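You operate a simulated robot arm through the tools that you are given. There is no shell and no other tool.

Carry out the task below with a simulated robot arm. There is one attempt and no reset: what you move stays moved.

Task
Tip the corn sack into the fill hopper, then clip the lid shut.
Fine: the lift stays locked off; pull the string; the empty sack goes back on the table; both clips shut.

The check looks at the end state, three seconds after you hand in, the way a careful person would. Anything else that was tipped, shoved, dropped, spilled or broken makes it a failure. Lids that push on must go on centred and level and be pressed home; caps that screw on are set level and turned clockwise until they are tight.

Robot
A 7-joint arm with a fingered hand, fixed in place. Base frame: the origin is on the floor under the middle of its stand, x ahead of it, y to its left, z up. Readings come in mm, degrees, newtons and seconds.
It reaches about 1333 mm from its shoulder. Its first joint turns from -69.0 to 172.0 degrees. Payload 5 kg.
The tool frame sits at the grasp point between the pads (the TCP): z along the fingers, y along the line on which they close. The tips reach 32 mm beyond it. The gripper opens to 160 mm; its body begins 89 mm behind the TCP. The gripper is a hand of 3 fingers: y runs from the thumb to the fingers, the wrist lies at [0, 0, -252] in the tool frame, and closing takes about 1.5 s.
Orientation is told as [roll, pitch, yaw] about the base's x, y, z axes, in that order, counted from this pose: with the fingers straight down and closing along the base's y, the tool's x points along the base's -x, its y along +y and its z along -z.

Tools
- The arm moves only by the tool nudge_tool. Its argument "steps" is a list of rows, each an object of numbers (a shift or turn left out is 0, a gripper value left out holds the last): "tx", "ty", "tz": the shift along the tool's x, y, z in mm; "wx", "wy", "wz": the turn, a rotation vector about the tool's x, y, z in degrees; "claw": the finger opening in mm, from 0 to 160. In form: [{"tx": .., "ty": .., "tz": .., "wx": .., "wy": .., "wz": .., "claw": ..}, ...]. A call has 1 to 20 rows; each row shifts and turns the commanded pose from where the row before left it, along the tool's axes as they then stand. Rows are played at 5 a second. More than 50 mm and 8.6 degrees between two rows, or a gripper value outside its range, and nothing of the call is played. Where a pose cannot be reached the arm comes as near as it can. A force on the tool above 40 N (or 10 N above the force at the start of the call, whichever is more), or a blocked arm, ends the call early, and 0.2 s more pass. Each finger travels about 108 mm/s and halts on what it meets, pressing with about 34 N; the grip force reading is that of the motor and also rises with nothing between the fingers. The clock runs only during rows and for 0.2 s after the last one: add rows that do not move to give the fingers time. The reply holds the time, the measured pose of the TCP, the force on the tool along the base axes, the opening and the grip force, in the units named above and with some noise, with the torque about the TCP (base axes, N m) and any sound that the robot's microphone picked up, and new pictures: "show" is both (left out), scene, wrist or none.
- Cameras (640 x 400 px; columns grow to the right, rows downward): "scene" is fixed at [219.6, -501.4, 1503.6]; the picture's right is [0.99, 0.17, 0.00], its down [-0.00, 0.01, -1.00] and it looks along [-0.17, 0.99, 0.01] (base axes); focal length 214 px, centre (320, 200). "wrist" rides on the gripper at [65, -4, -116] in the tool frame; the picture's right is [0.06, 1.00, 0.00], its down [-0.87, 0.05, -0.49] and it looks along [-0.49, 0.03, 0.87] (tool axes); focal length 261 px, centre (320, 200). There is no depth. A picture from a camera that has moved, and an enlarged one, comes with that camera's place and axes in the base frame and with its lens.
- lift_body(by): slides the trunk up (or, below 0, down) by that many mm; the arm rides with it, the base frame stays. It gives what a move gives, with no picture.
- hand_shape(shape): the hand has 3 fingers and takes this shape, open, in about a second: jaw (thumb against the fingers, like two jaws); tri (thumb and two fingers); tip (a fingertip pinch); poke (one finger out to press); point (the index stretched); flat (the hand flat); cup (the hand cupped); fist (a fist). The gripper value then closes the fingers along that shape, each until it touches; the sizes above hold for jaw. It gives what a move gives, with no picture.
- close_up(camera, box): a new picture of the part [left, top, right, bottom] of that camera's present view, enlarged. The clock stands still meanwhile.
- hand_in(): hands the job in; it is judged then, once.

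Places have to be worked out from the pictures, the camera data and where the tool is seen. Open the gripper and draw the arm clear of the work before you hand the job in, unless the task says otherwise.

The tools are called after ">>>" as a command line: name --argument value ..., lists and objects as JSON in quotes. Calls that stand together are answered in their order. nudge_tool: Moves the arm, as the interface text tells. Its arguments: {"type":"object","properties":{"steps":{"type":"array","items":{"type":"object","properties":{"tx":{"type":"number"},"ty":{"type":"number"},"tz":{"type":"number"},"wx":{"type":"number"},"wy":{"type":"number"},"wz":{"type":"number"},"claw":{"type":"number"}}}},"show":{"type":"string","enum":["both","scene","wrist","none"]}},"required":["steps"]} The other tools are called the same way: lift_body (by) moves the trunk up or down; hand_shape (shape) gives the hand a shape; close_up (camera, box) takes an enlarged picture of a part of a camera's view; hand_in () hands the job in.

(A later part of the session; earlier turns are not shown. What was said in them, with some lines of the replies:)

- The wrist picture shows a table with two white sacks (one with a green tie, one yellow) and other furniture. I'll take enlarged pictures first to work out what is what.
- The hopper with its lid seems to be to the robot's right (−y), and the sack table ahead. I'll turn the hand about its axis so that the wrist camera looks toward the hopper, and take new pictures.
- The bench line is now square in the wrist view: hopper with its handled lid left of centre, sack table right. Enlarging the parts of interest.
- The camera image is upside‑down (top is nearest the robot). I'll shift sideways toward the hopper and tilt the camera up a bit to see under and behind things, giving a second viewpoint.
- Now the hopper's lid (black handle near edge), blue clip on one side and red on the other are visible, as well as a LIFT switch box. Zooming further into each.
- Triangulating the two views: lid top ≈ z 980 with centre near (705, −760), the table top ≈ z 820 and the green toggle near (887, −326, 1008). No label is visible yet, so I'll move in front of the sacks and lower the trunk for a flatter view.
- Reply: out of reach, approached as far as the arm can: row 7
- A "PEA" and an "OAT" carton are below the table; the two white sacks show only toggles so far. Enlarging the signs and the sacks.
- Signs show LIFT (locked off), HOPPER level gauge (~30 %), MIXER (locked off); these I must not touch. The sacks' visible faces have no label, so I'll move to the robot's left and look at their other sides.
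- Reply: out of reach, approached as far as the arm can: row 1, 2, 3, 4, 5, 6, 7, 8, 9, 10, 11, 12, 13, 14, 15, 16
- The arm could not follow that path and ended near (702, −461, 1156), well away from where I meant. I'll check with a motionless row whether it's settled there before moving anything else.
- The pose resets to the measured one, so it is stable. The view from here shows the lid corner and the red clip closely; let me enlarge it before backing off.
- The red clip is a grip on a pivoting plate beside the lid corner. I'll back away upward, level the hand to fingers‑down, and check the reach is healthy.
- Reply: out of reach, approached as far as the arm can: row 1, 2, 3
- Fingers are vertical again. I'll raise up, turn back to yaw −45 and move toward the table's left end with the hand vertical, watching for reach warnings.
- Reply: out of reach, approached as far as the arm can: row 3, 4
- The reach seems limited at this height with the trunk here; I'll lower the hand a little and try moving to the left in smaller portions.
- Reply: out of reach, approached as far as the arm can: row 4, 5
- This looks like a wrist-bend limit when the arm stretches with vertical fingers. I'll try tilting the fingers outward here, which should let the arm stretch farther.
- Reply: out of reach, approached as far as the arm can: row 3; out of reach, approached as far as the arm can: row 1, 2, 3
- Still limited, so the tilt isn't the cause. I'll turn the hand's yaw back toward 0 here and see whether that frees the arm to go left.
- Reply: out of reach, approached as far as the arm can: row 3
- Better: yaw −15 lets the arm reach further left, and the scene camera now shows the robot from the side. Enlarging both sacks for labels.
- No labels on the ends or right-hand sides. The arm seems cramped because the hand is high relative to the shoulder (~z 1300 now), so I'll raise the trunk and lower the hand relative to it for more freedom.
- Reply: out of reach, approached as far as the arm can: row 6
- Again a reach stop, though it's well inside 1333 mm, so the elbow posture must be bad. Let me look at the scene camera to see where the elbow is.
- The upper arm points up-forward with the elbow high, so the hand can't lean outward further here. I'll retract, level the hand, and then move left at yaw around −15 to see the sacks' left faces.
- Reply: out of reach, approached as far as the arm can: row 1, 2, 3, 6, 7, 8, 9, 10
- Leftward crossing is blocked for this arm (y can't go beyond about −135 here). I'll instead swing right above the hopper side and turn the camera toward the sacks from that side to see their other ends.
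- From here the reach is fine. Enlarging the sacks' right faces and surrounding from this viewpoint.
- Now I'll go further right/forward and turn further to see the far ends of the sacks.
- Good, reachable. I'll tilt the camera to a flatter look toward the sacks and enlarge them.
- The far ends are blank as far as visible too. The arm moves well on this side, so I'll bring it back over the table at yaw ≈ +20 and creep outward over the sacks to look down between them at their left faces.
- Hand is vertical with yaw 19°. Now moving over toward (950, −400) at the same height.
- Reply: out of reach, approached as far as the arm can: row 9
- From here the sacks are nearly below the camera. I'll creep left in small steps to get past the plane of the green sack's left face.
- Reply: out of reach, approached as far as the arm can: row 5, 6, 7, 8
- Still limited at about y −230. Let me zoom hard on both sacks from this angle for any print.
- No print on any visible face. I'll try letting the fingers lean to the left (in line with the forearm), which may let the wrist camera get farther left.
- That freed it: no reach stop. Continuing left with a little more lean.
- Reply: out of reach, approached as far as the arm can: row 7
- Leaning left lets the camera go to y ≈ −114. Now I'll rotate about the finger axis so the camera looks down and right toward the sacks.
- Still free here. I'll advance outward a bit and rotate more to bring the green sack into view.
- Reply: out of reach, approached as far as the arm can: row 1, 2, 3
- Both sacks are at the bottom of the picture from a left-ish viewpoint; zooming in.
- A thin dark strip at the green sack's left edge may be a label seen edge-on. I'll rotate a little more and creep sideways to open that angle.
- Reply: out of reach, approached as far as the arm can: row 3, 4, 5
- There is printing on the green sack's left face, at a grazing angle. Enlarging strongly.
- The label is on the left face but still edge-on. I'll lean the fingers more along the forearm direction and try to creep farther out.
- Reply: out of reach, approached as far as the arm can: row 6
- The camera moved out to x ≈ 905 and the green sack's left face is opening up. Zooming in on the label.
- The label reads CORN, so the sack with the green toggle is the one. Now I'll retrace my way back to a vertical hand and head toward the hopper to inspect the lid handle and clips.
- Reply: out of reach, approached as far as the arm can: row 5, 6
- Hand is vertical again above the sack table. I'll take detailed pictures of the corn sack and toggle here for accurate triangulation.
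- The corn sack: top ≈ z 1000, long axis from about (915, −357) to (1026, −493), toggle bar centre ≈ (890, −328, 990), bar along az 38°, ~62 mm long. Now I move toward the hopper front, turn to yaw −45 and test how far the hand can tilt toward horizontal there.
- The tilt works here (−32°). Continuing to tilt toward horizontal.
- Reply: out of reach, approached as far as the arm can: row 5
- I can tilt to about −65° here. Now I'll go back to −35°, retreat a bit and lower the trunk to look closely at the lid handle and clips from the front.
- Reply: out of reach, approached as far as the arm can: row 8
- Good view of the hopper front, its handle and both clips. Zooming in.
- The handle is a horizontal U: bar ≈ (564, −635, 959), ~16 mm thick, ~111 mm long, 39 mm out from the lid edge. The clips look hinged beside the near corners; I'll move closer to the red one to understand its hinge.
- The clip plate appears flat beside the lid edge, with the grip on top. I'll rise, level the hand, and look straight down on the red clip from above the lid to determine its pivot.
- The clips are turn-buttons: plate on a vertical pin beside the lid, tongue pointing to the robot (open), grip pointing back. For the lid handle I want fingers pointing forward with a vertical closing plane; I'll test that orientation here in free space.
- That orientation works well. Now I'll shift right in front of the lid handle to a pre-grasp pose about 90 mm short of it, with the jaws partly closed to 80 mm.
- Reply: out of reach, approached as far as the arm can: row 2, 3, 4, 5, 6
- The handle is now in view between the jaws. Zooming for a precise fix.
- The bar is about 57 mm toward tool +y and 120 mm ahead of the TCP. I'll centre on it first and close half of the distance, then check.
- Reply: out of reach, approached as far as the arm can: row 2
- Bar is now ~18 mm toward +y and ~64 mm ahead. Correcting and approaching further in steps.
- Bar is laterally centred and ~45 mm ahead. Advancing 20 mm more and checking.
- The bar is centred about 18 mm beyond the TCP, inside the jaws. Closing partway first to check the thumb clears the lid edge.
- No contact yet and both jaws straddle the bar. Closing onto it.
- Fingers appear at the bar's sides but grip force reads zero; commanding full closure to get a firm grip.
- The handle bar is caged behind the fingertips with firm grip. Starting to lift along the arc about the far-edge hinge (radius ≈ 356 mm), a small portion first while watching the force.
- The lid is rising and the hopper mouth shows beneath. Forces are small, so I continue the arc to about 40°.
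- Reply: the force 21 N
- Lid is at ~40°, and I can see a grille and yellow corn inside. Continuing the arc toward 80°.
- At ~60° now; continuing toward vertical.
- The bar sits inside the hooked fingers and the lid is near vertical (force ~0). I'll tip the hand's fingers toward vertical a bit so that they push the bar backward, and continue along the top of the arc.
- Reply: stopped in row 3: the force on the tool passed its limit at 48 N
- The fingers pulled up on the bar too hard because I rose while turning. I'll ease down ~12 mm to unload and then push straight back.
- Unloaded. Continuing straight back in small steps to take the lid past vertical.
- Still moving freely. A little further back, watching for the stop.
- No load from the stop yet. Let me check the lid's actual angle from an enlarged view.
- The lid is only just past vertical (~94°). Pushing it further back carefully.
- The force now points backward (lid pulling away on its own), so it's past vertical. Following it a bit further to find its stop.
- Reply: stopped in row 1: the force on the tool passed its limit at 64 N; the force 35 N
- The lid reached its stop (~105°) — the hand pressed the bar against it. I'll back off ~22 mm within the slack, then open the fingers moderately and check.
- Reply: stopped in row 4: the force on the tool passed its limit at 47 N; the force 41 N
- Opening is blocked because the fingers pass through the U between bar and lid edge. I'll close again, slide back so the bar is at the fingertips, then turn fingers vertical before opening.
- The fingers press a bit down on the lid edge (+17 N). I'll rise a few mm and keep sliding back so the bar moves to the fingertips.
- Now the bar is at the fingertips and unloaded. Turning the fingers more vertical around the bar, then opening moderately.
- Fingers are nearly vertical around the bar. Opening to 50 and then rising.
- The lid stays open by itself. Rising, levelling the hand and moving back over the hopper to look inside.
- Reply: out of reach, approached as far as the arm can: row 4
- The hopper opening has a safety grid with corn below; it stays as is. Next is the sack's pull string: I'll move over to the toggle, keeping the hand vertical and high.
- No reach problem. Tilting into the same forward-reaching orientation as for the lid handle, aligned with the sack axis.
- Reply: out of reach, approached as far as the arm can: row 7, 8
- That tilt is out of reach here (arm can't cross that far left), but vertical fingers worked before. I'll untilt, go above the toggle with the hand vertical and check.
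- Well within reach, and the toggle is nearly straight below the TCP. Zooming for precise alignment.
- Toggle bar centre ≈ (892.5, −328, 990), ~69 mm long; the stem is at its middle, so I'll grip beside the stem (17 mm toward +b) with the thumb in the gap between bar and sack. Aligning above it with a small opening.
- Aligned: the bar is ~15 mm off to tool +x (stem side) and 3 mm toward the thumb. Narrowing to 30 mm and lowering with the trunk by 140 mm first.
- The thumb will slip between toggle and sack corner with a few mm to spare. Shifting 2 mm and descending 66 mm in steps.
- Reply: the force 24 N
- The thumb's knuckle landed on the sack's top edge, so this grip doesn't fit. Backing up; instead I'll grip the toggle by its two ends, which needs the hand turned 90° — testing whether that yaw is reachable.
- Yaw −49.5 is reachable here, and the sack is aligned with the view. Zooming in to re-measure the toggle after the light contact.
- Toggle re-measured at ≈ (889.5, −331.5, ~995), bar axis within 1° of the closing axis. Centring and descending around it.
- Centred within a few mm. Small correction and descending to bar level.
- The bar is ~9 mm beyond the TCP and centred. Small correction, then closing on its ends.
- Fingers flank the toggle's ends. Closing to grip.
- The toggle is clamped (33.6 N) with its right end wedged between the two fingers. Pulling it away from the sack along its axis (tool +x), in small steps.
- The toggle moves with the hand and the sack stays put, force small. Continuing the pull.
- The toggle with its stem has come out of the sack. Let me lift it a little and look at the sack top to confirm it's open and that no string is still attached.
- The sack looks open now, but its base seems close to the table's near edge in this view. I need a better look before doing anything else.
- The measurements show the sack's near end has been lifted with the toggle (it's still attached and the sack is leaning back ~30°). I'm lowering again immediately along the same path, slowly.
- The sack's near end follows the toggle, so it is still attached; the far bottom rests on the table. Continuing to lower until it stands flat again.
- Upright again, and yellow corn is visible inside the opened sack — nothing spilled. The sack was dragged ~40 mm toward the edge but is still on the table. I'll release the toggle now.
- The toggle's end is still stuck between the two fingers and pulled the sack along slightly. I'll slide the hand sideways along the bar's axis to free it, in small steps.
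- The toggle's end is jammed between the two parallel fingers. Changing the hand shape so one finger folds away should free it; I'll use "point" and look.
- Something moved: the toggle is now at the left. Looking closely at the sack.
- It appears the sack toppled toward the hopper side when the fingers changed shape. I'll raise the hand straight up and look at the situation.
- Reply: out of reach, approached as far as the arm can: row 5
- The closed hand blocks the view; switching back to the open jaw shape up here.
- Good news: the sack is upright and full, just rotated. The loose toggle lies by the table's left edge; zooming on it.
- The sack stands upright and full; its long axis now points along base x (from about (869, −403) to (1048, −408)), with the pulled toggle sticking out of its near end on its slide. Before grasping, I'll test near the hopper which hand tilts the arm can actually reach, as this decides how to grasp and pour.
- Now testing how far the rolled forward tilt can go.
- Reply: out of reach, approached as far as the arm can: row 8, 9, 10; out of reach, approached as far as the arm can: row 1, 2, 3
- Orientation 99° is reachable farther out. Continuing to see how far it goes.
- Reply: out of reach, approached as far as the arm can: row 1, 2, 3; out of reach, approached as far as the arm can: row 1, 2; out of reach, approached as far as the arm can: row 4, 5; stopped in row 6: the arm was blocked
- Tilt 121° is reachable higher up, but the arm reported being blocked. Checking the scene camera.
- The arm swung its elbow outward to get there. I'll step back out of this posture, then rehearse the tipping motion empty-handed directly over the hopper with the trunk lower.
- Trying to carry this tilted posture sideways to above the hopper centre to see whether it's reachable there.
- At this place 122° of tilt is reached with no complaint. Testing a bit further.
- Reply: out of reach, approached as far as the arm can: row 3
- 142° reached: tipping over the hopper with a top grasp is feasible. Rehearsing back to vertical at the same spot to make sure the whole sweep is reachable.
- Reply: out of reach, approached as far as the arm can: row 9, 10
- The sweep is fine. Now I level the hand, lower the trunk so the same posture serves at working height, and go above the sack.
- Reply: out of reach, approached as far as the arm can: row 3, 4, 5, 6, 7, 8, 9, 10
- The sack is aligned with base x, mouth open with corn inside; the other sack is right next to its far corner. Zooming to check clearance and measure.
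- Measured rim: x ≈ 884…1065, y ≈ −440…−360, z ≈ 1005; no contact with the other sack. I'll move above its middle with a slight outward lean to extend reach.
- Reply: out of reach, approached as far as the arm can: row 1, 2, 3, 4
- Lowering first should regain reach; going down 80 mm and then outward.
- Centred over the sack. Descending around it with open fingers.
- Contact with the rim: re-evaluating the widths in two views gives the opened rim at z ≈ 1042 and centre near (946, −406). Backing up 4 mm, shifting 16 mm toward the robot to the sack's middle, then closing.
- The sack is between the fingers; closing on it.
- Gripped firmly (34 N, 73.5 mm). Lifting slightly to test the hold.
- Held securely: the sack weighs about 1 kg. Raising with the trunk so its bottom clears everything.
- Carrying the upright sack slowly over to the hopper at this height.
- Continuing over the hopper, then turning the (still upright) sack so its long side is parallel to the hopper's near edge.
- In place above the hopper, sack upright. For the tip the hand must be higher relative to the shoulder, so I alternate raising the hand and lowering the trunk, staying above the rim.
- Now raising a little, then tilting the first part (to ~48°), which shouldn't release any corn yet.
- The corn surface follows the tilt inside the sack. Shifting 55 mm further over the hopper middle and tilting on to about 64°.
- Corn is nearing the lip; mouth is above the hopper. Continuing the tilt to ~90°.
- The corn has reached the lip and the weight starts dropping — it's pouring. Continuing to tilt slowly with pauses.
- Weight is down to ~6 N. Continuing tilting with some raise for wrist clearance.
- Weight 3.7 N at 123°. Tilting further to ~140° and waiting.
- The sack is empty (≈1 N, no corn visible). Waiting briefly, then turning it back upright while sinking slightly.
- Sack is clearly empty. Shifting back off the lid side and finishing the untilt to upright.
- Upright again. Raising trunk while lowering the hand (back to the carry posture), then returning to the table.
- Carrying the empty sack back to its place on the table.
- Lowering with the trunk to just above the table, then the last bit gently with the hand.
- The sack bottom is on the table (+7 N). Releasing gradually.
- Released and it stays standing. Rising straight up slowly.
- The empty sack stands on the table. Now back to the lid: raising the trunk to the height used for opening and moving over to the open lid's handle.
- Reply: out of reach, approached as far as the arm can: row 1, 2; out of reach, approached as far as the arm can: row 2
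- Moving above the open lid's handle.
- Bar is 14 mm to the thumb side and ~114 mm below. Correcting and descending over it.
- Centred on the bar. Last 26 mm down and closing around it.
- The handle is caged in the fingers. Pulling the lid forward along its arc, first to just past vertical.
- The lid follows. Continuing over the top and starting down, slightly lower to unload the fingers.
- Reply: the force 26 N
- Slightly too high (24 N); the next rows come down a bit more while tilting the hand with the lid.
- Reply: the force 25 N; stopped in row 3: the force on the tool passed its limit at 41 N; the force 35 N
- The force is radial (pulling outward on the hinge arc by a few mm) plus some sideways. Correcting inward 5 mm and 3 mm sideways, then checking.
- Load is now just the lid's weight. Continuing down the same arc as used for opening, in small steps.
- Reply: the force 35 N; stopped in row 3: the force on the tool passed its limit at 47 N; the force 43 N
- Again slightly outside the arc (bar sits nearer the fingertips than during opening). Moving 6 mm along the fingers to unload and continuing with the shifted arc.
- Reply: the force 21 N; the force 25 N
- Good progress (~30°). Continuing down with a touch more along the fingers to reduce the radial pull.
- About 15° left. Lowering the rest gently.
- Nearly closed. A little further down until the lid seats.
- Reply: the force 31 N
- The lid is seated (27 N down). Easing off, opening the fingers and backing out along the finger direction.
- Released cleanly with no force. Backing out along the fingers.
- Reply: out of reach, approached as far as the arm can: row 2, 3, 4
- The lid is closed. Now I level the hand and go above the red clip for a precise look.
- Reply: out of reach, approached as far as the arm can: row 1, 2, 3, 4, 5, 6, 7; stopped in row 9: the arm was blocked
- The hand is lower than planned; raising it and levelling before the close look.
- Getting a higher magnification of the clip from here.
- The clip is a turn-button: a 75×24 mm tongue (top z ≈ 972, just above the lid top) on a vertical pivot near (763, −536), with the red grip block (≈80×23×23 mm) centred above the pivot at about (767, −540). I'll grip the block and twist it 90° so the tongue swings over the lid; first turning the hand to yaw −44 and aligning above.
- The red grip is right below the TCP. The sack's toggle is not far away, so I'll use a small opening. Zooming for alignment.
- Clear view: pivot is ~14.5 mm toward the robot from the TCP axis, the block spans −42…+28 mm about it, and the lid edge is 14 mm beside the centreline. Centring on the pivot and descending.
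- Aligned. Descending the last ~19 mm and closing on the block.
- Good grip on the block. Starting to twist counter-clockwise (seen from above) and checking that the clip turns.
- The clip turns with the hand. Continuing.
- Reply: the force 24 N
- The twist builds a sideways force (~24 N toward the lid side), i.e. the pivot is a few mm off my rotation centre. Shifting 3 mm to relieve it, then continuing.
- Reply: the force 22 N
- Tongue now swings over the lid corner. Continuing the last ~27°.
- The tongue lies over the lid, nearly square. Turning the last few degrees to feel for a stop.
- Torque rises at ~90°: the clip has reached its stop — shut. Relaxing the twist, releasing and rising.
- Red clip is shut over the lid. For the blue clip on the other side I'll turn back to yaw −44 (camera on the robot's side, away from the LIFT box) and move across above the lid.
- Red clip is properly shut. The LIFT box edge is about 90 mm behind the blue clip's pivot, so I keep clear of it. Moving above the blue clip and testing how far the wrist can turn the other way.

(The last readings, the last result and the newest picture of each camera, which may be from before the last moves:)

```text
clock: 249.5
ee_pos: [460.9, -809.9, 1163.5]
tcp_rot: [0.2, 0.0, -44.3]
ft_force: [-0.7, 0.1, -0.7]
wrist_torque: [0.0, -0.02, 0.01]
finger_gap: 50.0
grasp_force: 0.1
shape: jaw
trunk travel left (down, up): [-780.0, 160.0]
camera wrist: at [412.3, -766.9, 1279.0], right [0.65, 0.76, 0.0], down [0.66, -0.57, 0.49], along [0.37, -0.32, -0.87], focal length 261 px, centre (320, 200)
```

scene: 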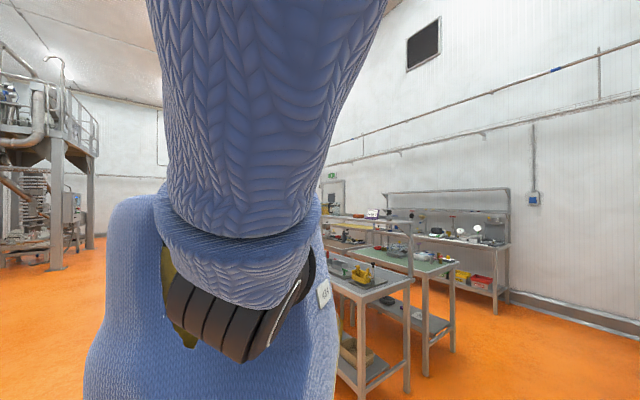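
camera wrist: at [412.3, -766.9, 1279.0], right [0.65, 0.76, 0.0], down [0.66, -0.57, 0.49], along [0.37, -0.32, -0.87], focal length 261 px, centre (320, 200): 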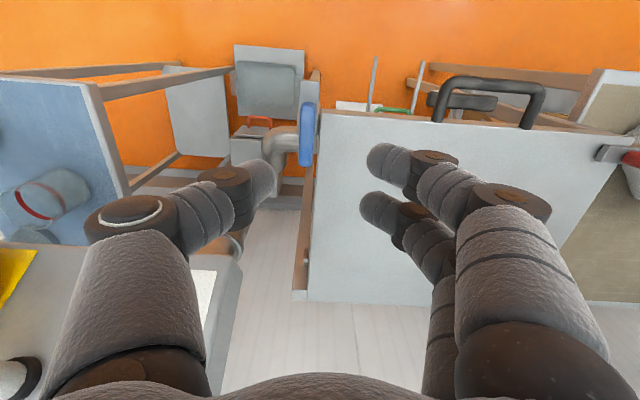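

Testing the wrist turn (yaw decreasing) here in free space.

>>> nudge_tool --steps '[{"wz": 8}, {"wz": 8}, {"wz": 8}, {"wz": 8}, {"wz": 8}, {"wz": 8}]' --show "none"

>>> nudge_tool --steps '[{"wz": 8}, {"wz": 8}, {"wz": 8}, {"wz": 8}, {"wz": 8}, {"wz": 4}]' --show "none"

```text
clock: 250.9
ee_pos: [462.8, -809.4, 1160.7]
tcp_rot: [-0.1, 0.0, -92.3]
ft_force: [-0.5, 0.0, -0.2]
wrist_torque: [0.05, 0.0, -0.01]
finger_gap: 49.9
grasp_force: 0.0
shape: jaw
trunk travel left (down, up): [-780.0, 160.0]
```

```text
clock: 252.3
ee_pos: [463.0, -809.9, 1160.1]
tcp_rot: [-0.1, 0.1, -136.3]
ft_force: [-0.1, 0.0, 0.3]
wrist_torque: [-0.02, 0.01, 0.01]
finger_gap: 49.6
grasp_force: 0.0
shape: jaw
trunk travel left (down, up): [-780.0, 160.0]
```

Reachable down to −136°. So I can grip the blue block at yaw −44 and twist it clockwise by 90°. Turning back and aligning.

>>> nudge_tool --steps '[{"wz": -8}, {"wz": -8}, {"wz": -8}, {"wz": -8}, {"wz": -8}, {"wz": -8}, {"wz": -8}, {"wz": -8}, {"wz": -8}, {"wz": -8}, {"wz": -8}, {"wz": -4}]' --show "wrist"

>>> close_up --camera "wrist" --box '[250, 80, 370, 190]'

```text
clock: 254.9
ee_pos: [463.0, -809.3, 1160.4]
tcp_rot: [0.1, 0.0, -44.1]
ft_force: [-0.1, 0.2, -0.2]
wrist_torque: [0.03, -0.03, -0.01]
finger_gap: 49.6
grasp_force: 0.1
shape: jaw
trunk travel left (down, up): [-780.0, 160.0]
camera wrist: at [413.7, -766.3, 1276.9], right [0.65, 0.76, 0.0], down [0.66, -0.57, 0.49], along [0.37, -0.32, -0.87], focal length 261 px, centre (320, 200)
```

wrist: 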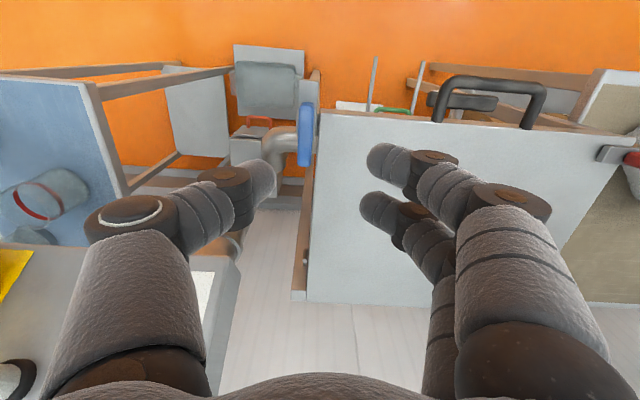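

```text
3.64 times, centred on (310, 135) of wrist
camera zoom: at [413.7, -766.3, 1276.9], right [0.65, 0.76, 0.0], down [0.66, -0.57, 0.49], along [0.37, -0.32, -0.87], focal length 948 px, centre (356, 436)
```

zoom: 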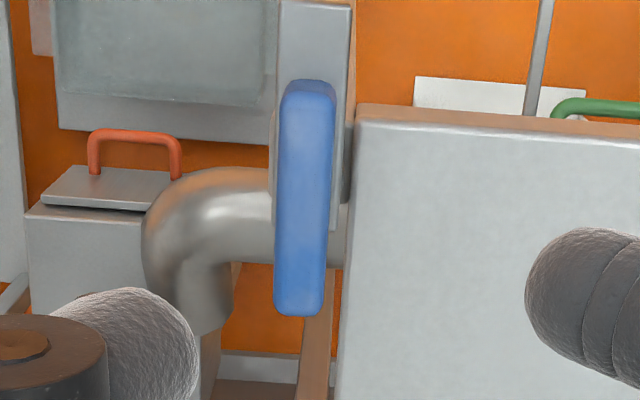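

Blue block spans x −49…+21 and lies at y ≈ −15 in the tool frame. Centring over it and descending.

>>> nudge_tool --steps '[{"tx": -12, "ty": -15.3, "tz": 20}, {"tz": 40}, {"tz": 40}, {"tz": 35}]' --show "wrist"

>>> close_up --camera "wrist" --box '[200, 60, 440, 260]'

```text
clock: 255.9
ee_pos: [461.2, -832.0, 1025.4]
tcp_rot: [0.0, 0.1, -44.2]
ft_force: [0.4, -0.2, 0.2]
wrist_torque: [0.02, 0.03, 0.02]
finger_gap: 49.7
grasp_force: 0.0
shape: jaw
trunk travel left (down, up): [-780.0, 160.0]
camera wrist: at [412.3, -788.7, 1141.5], right [0.65, 0.76, 0.0], down [0.66, -0.57, 0.49], along [0.37, -0.32, -0.87], focal length 261 px, centre (320, 200)
```

wrist: 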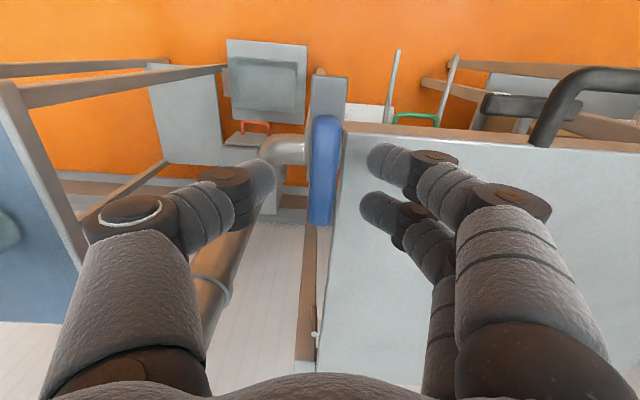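

```text
2.00 times, centred on (320, 160) of wrist
camera zoom: at [412.3, -788.7, 1141.5], right [0.65, 0.76, 0.0], down [0.66, -0.57, 0.49], along [0.37, -0.32, -0.87], focal length 521 px, centre (320, 280)
```

zoom: 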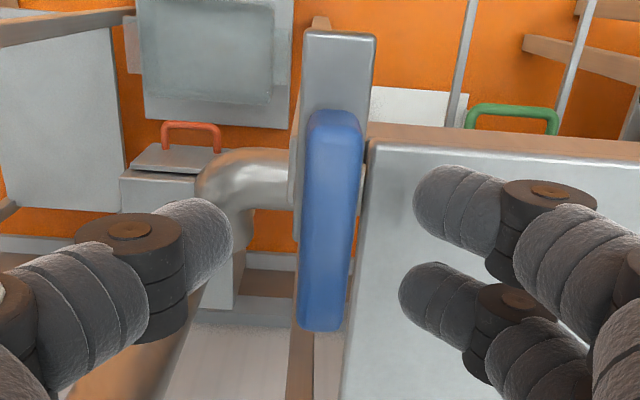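

Centred over the blue block. Descending to grip height and closing.

>>> nudge_tool --steps '[{"ty": 1.5, "tz": 12}, {"tz": 13}, {"claw": 35}, {"claw": 20}, {"claw": 10}, {"claw": 10}]' --show "wrist"

```text
clock: 257.3
ee_pos: [461.8, -830.1, 1001.1]
tcp_rot: [0.1, 0.1, -44.1]
ft_force: [1.0, 0.5, -0.6]
wrist_torque: [0.17, -0.17, -0.02]
finger_gap: 11.1
grasp_force: 33.3
shape: jaw
trunk travel left (down, up): [-780.0, 160.0]
camera wrist: at [412.6, -786.0, 1117.2], right [0.65, 0.76, 0.0], down [0.66, -0.57, 0.49], along [0.37, -0.32, -0.87], focal length 261 px, centre (320, 200)
```

wrist: 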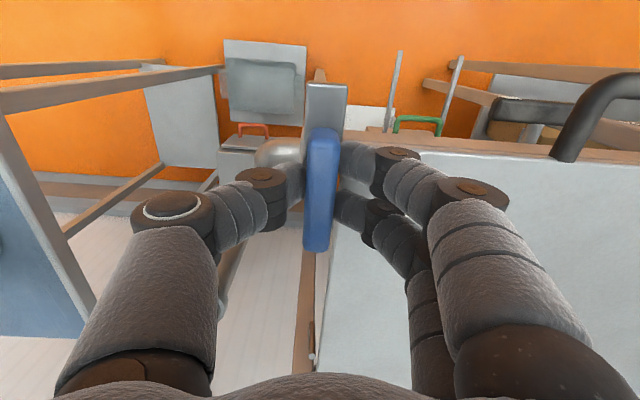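

Gripped. Twisting clockwise in portions, watching the side force.

>>> nudge_tool --steps '[{"wz": 5}, {"wz": 6}, {"wz": 6}, {"wz": 6}]' --show "wrist"

```text
clock: 258.3
ee_pos: [461.6, -828.7, 1001.1]
tcp_rot: [0.0, 0.1, -67.3]
ft_force: [0.9, -2.3, 0.8]
wrist_torque: [0.09, -0.24, 0.01]
finger_gap: 11.2
grasp_force: 33.9
shape: jaw
trunk travel left (down, up): [-780.0, 160.0]
camera wrist: at [434.3, -769.1, 1117.2], right [0.9, 0.44, 0.0], down [0.38, -0.78, 0.49], along [0.22, -0.44, -0.87], focal length 261 px, centre (320, 200)
```

wrist: 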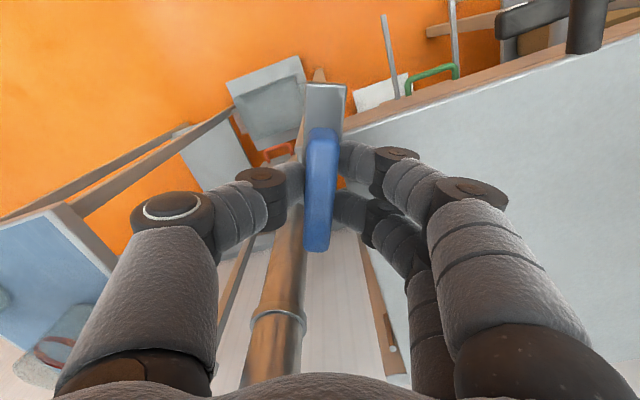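

The clip turns with little force. Continuing.

>>> nudge_tool --steps '[{"wz": 6}, {"wz": 6}, {"wz": 6}, {"wz": 6}]' --show "wrist"

```text
clock: 259.3
ee_pos: [462.6, -826.7, 1001.2]
tcp_rot: [0.0, 0.0, -91.3]
ft_force: [8.3, -3.6, 2.4]
wrist_torque: [-0.14, -0.51, 0.04]
finger_gap: 10.9
grasp_force: 34.1
shape: jaw
trunk travel left (down, up): [-780.0, 160.0]
camera wrist: at [461.2, -762.3, 1117.2], right [1.0, 0.04, 0.0], down [0.03, -0.87, 0.49], along [0.02, -0.49, -0.87], focal length 261 px, centre (320, 200)
```

wrist: 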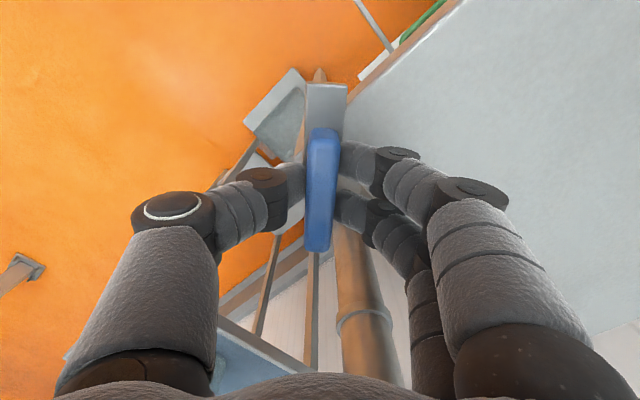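

>>> nudge_tool --steps '[{"wz": 6, "ty": 1.5, "tx": -0.7}, {"wz": 6}, {"wz": 6}, {"tx": 0}]' --show "none"

>>> nudge_tool --steps '[{"wz": 6}, {"wz": 6}, {"tx": 0}]' --show "wrist"

```text
clock: 260.3
ee_pos: [462.8, -828.7, 1001.2]
tcp_rot: [-0.1, -0.1, -109.3]
ft_force: [7.6, -7.0, 7.5]
wrist_torque: [-0.26, -0.48, 0.01]
finger_gap: 10.9
grasp_force: 34.0
shape: jaw
trunk travel left (down, up): [-780.0, 160.0]
```

```text
clock: 261.1
ee_pos: [464.9, -829.4, 1001.8]
tcp_rot: [0.0, 0.0, -121.3]
ft_force: [7.9, -7.8, 8.3]
wrist_torque: [-0.34, -0.5, 0.0]
finger_gap: 11.0
grasp_force: 34.6
shape: jaw
trunk travel left (down, up): [-780.0, 160.0]
camera wrist: at [495.4, -769.9, 1117.1], right [0.89, -0.46, 0.0], down [-0.4, -0.77, 0.49], along [-0.23, -0.43, -0.87], focal length 261 px, centre (320, 200)
```

wrist: 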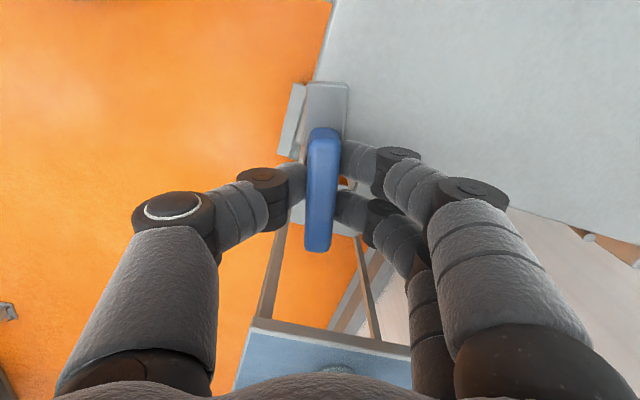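

Tongue is over the lid. The last ~15° to the stop.

>>> nudge_tool --steps '[{"wz": 5}, {"wz": 5}, {"tx": 0}]' --show "none"

>>> nudge_tool --steps '[{"wz": 4}, {"wz": 3}, {"tx": 0}]' --show "wrist"

>>> close_up --camera "wrist" --box '[200, 60, 440, 260]'

```text
clock: 261.9
ee_pos: [464.0, -829.1, 1000.9]
tcp_rot: [0.0, -0.1, -131.3]
ft_force: [12.1, -8.0, 12.0]
wrist_torque: [-0.45, -0.56, 0.0]
finger_gap: 10.7
grasp_force: 34.2
shape: jaw
trunk travel left (down, up): [-780.0, 160.0]
```

```text
clock: 262.7
ee_pos: [464.4, -827.7, 1001.3]
tcp_rot: [0.0, 0.0, -138.2]
ft_force: [14.0, -7.2, 11.8]
wrist_torque: [-0.52, -0.65, 0.43]
finger_gap: 11.3
grasp_force: 34.4
shape: jaw
trunk travel left (down, up): [-780.0, 160.0]
camera wrist: at [510.9, -780.7, 1117.0], right [0.71, -0.7, 0.0], down [-0.61, -0.62, 0.49], along [-0.35, -0.35, -0.87], focal length 261 px, centre (320, 200)
```

wrist: 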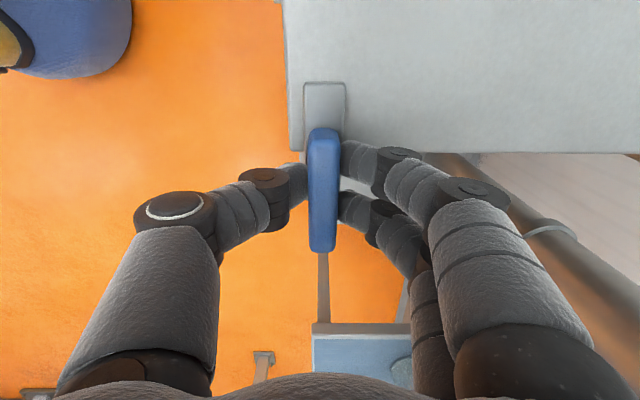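

```text
2.00 times, centred on (320, 160) of wrist
camera zoom: at [510.9, -780.7, 1117.0], right [0.71, -0.7, 0.0], down [-0.61, -0.62, 0.49], along [-0.35, -0.35, -0.87], focal length 521 px, centre (320, 280)
```

zoom: 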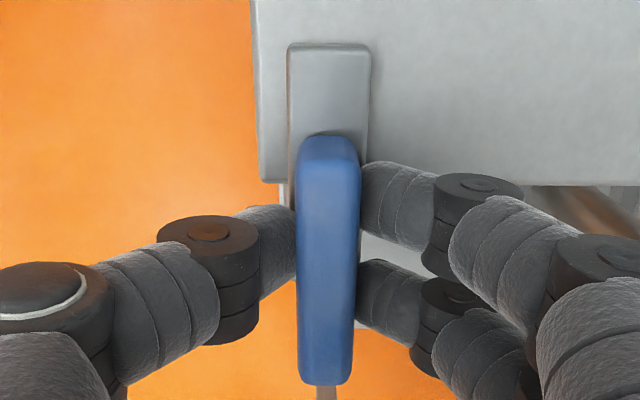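

Torque rises (0.43 N·m): the blue clip is at its stop. Relaxing, releasing and rising.

>>> nudge_tool --steps '[{"wz": -3}, {"claw": 25}, {"claw": 45}, {"claw": 50}, {"tz": -20}, {"tz": -30}, {"tz": -40}, {"tz": -40}, {"tz": -30}]' --show "wrist"

>>> close_up --camera "wrist" --box '[220, 20, 440, 240]'

```text
clock: 264.7
ee_pos: [463.4, -828.2, 1162.9]
tcp_rot: [-0.1, 0.0, -135.2]
ft_force: [-0.7, -0.1, 0.7]
wrist_torque: [0.02, -0.01, -0.01]
finger_gap: 49.5
grasp_force: 0.1
shape: jaw
trunk travel left (down, up): [-780.0, 160.0]
camera wrist: at [508.4, -778.8, 1278.0], right [0.75, -0.66, 0.0], down [-0.58, -0.65, 0.49], along [-0.33, -0.37, -0.87], focal length 261 px, centre (320, 200)
```

wrist: 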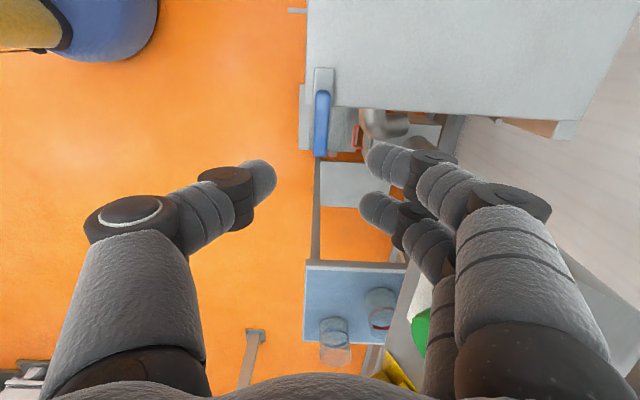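

```text
1.82 times, centred on (330, 130) of wrist
camera zoom: at [508.4, -778.8, 1278.0], right [0.75, -0.66, 0.0], down [-0.58, -0.65, 0.49], along [-0.33, -0.37, -0.87], focal length 474 px, centre (302, 327)
```

zoom: 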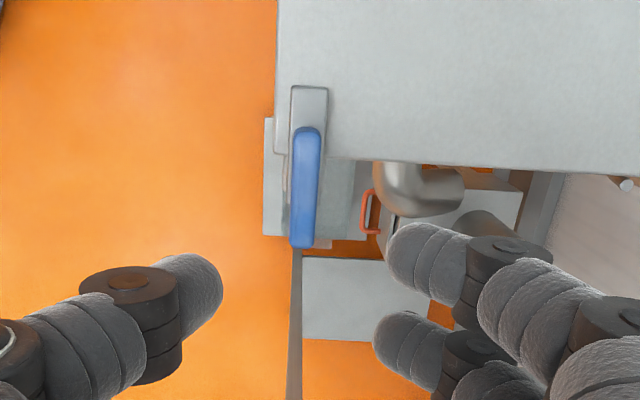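

Blue clip is shut too. Turning the wrist back and withdrawing to a high, clear position, then a final look around.

>>> nudge_tool --steps '[{"wz": -8, "tz": -15}, {"wz": -8, "tz": -15}, {"wz": -8, "tz": -15}, {"wz": -8}, {"wz": -8}, {"wz": -8}, {"wz": -8}, {"wz": -8}, {"wz": -8}, {"wz": -8}, {"wz": -8}, {"wz": -3}]' --show "none"

>>> nudge_tool --steps '[{"ty": 40, "tz": -10, "claw": 110}, {"ty": 40, "tz": -10, "claw": 160}, {"ty": 40, "tz": -10}, {"ty": 40, "tz": -10}, {"ty": 40, "tz": -10}, {"tx": 30}, {"tx": 30}]' --show "both"

```text
clock: 267.3
ee_pos: [463.1, -828.8, 1206.6]
tcp_rot: [-0.1, 0.0, -44.1]
ft_force: [-0.5, -0.6, -0.3]
wrist_torque: [0.02, -0.01, 0.01]
finger_gap: 49.3
grasp_force: 0.1
shape: jaw
trunk travel left (down, up): [-780.0, 160.0]
```

```text
clock: 268.9
ee_pos: [560.2, -641.6, 1255.9]
tcp_rot: [0.0, 0.1, -44.3]
ft_force: [-0.5, -0.1, -0.1]
wrist_torque: [-0.02, 0.0, -0.01]
finger_gap: 160.1
grasp_force: 0.1
shape: jaw
trunk travel left (down, up): [-780.0, 160.0]
camera wrist: at [511.8, -598.2, 1372.3], right [0.65, 0.76, 0.0], down [0.66, -0.57, 0.49], along [0.37, -0.32, -0.87], focal length 261 px, centre (320, 200)
```

scene: 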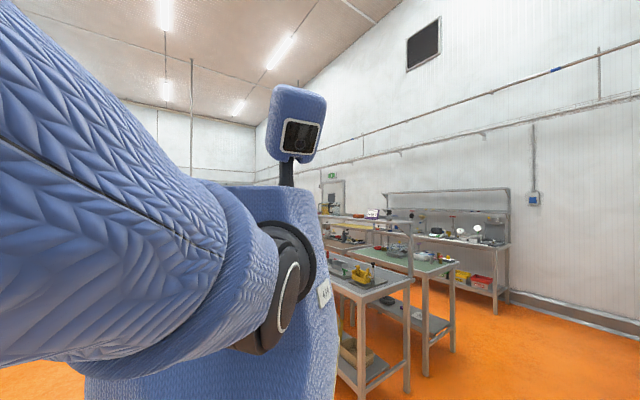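
wrist: 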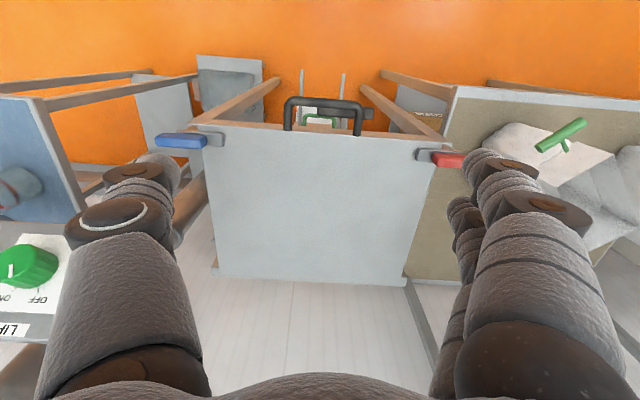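

Both clips now lie across the lid. Final checks of the clips, the LIFT box and the sack in close-ups.

>>> close_up --camera "wrist" --box '[150, 70, 480, 290]'

>>> close_up --camera "wrist" --box '[0, 200, 130, 360]'

>>> close_up --camera "wrist" --box '[400, 70, 640, 260]'

>>> close_up --camera "wrist" --box '[180, 60, 460, 180]'

```text
1.82 times, centred on (315, 180) of wrist
camera zoom: at [511.8, -598.2, 1372.3], right [0.65, 0.76, 0.0], down [0.66, -0.57, 0.49], along [0.37, -0.32, -0.87], focal length 474 px, centre (329, 236)
```

zoom: 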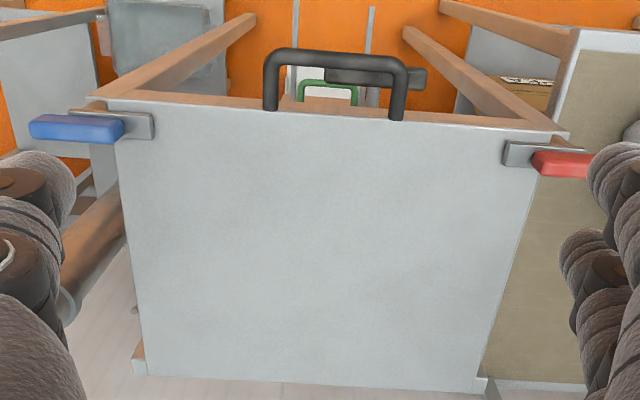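

```text
2.50 times, centred on (65, 280) of wrist
camera zoom: at [511.8, -598.2, 1372.3], right [0.65, 0.76, 0.0], down [0.66, -0.57, 0.49], along [0.37, -0.32, -0.87], focal length 652 px, centre (958, 0)
```

zoom: 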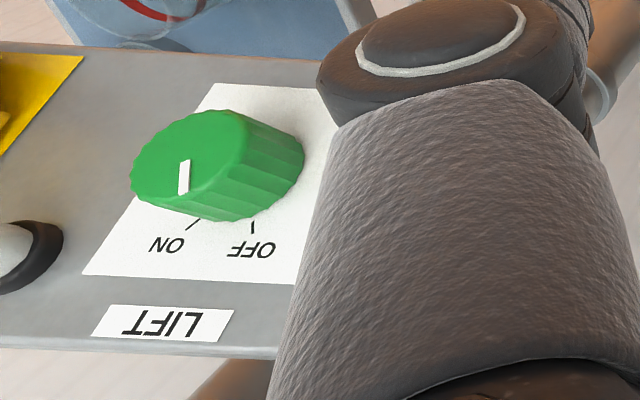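

```text
2.11 times, centred on (520, 165) of wrist
camera zoom: at [511.8, -598.2, 1372.3], right [0.65, 0.76, 0.0], down [0.66, -0.57, 0.49], along [0.37, -0.32, -0.87], focal length 549 px, centre (-101, 274)
```

zoom: 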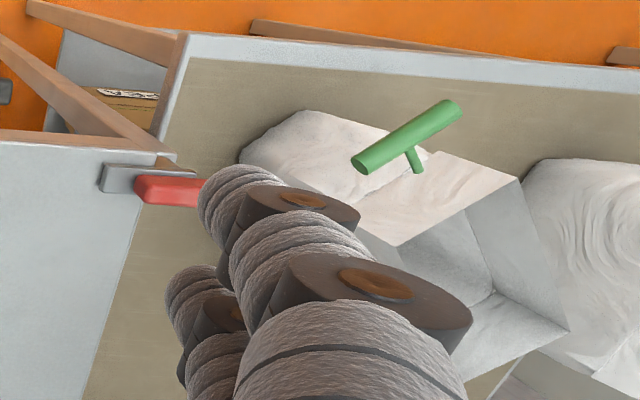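

```text
2.29 times, centred on (320, 120) of wrist
camera zoom: at [511.8, -598.2, 1372.3], right [0.65, 0.76, 0.0], down [0.66, -0.57, 0.49], along [0.37, -0.32, -0.87], focal length 596 px, centre (320, 383)
```

zoom: 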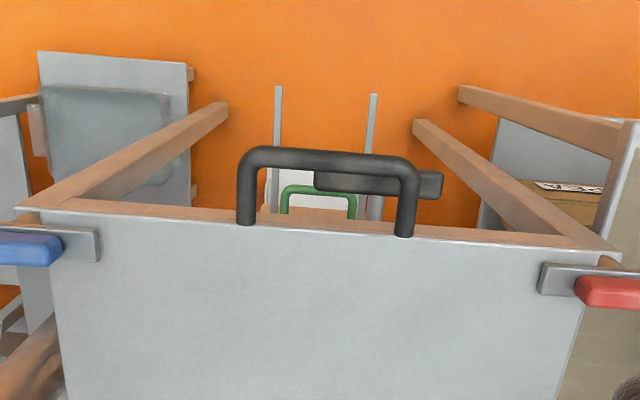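

Lid closed with both clips across it, LIFT untouched, empty sack standing on the table, no spill visible. Withdrawing the arm to a clear position near where it started.

>>> nudge_tool --steps '[{"tx": 29, "ty": 30, "tz": -12}, {"tx": 29, "ty": 30, "tz": -12}, {"tx": 29, "ty": 30, "tz": -12}, {"tx": 29, "ty": 30, "tz": -12}, {"tx": 29, "ty": 30, "tz": -12}, {"tx": 29, "ty": 30, "tz": -12}, {"tx": 29, "ty": 30, "tz": -12}]' --show "both"

```text
clock: 270.5
ee_pos: [560.2, -349.1, 1339.0]
tcp_rot: [0.1, 0.0, -44.4]
ft_force: [-0.2, 0.0, -0.1]
wrist_torque: [-0.02, 0.01, 0.01]
finger_gap: 159.9
grasp_force: 0.1
shape: jaw
trunk travel left (down, up): [-780.0, 160.0]
camera wrist: at [512.8, -306.3, 1455.7], right [0.65, 0.76, 0.0], down [0.66, -0.57, 0.49], along [0.37, -0.32, -0.87], focal length 261 px, centre (320, 200)
```

scene: 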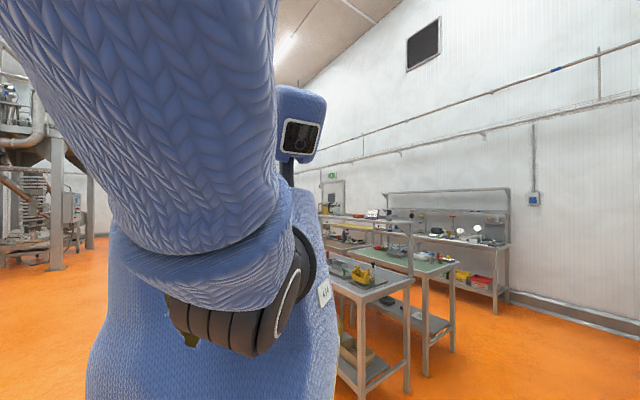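
wrist: 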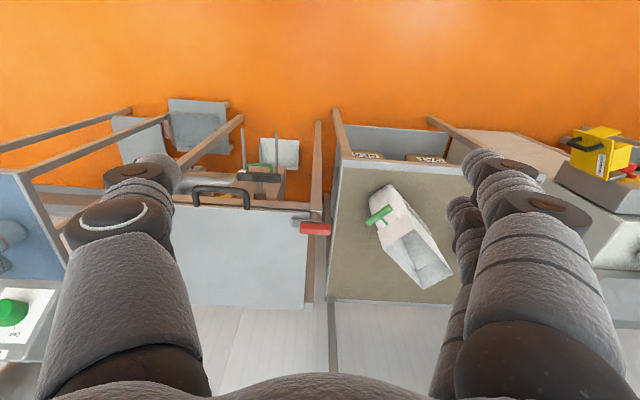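

One more careful look at the table, the floor in front of the hopper and the neighbouring sack for any spill or displacement.

>>> close_up --camera "wrist" --box '[310, 90, 480, 310]'

>>> close_up --camera "wrist" --box '[150, 60, 340, 230]'

```text
1.82 times, centred on (395, 200) of wrist
camera zoom: at [512.8, -306.3, 1455.7], right [0.65, 0.76, 0.0], down [0.66, -0.57, 0.49], along [0.37, -0.32, -0.87], focal length 474 px, centre (184, 200)
```

zoom: 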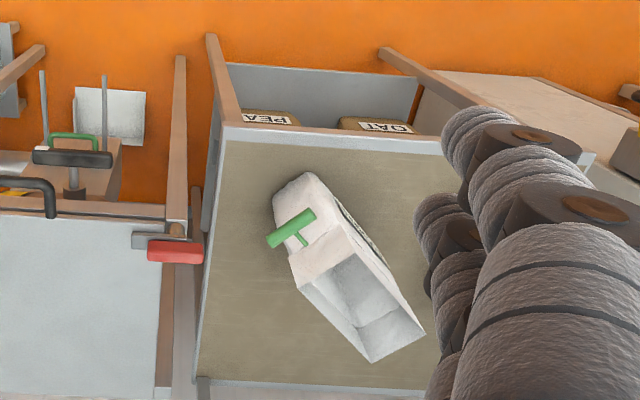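

```text
2.35 times, centred on (245, 145) of wrist
camera zoom: at [512.8, -306.3, 1455.7], right [0.65, 0.76, 0.0], down [0.66, -0.57, 0.49], along [0.37, -0.32, -0.87], focal length 613 px, centre (496, 329)
```

zoom: 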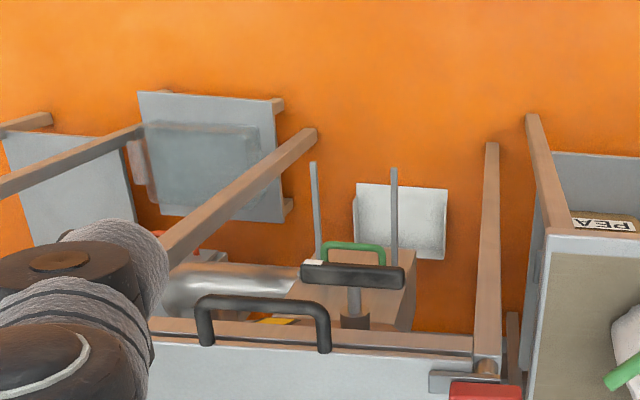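

Everything is in its final state: corn tipped into the hopper, string pulled, empty sack standing back on the table, lid closed with both clips across it, LIFT lock untouched, no spill seen, and the arm clear with the gripper open. Handing in.

>>> hand_in

```text
The job is handed in.
```

The corn sack was tipped into the fill hopper, the lid is closed with both clips shut, and I have handed the job in. I don't have the judge's result.

- **Corn sack:** the sack with the green toggle is the one labelled CORN. I pulled its string and tipped it over the hopper. The weight in the gripper fell from about 10 N to 1 N, and no corn was left inside. I saw no spill.
- **Empty sack:** it stands upright on the table, near where it started but turned about 50°. It got dragged and turned while I was freeing its toggle from the fingers. The toggle is still attached, sticking out of one end.
- **Lid and clips:** the lid was pressed down until it seated. The red and blue clips were each turned about 90° onto the lid, until they met their stops.
- **Lift:** I did not touch it or its lock.
- **Other sack:** my measurements showed clear space between it and the corn sack throughout. A later position estimate for it differed by about 20 mm, which is within my measuring error, so I can't rule out a small shift.

The arm is clear of the work with the gripper open.
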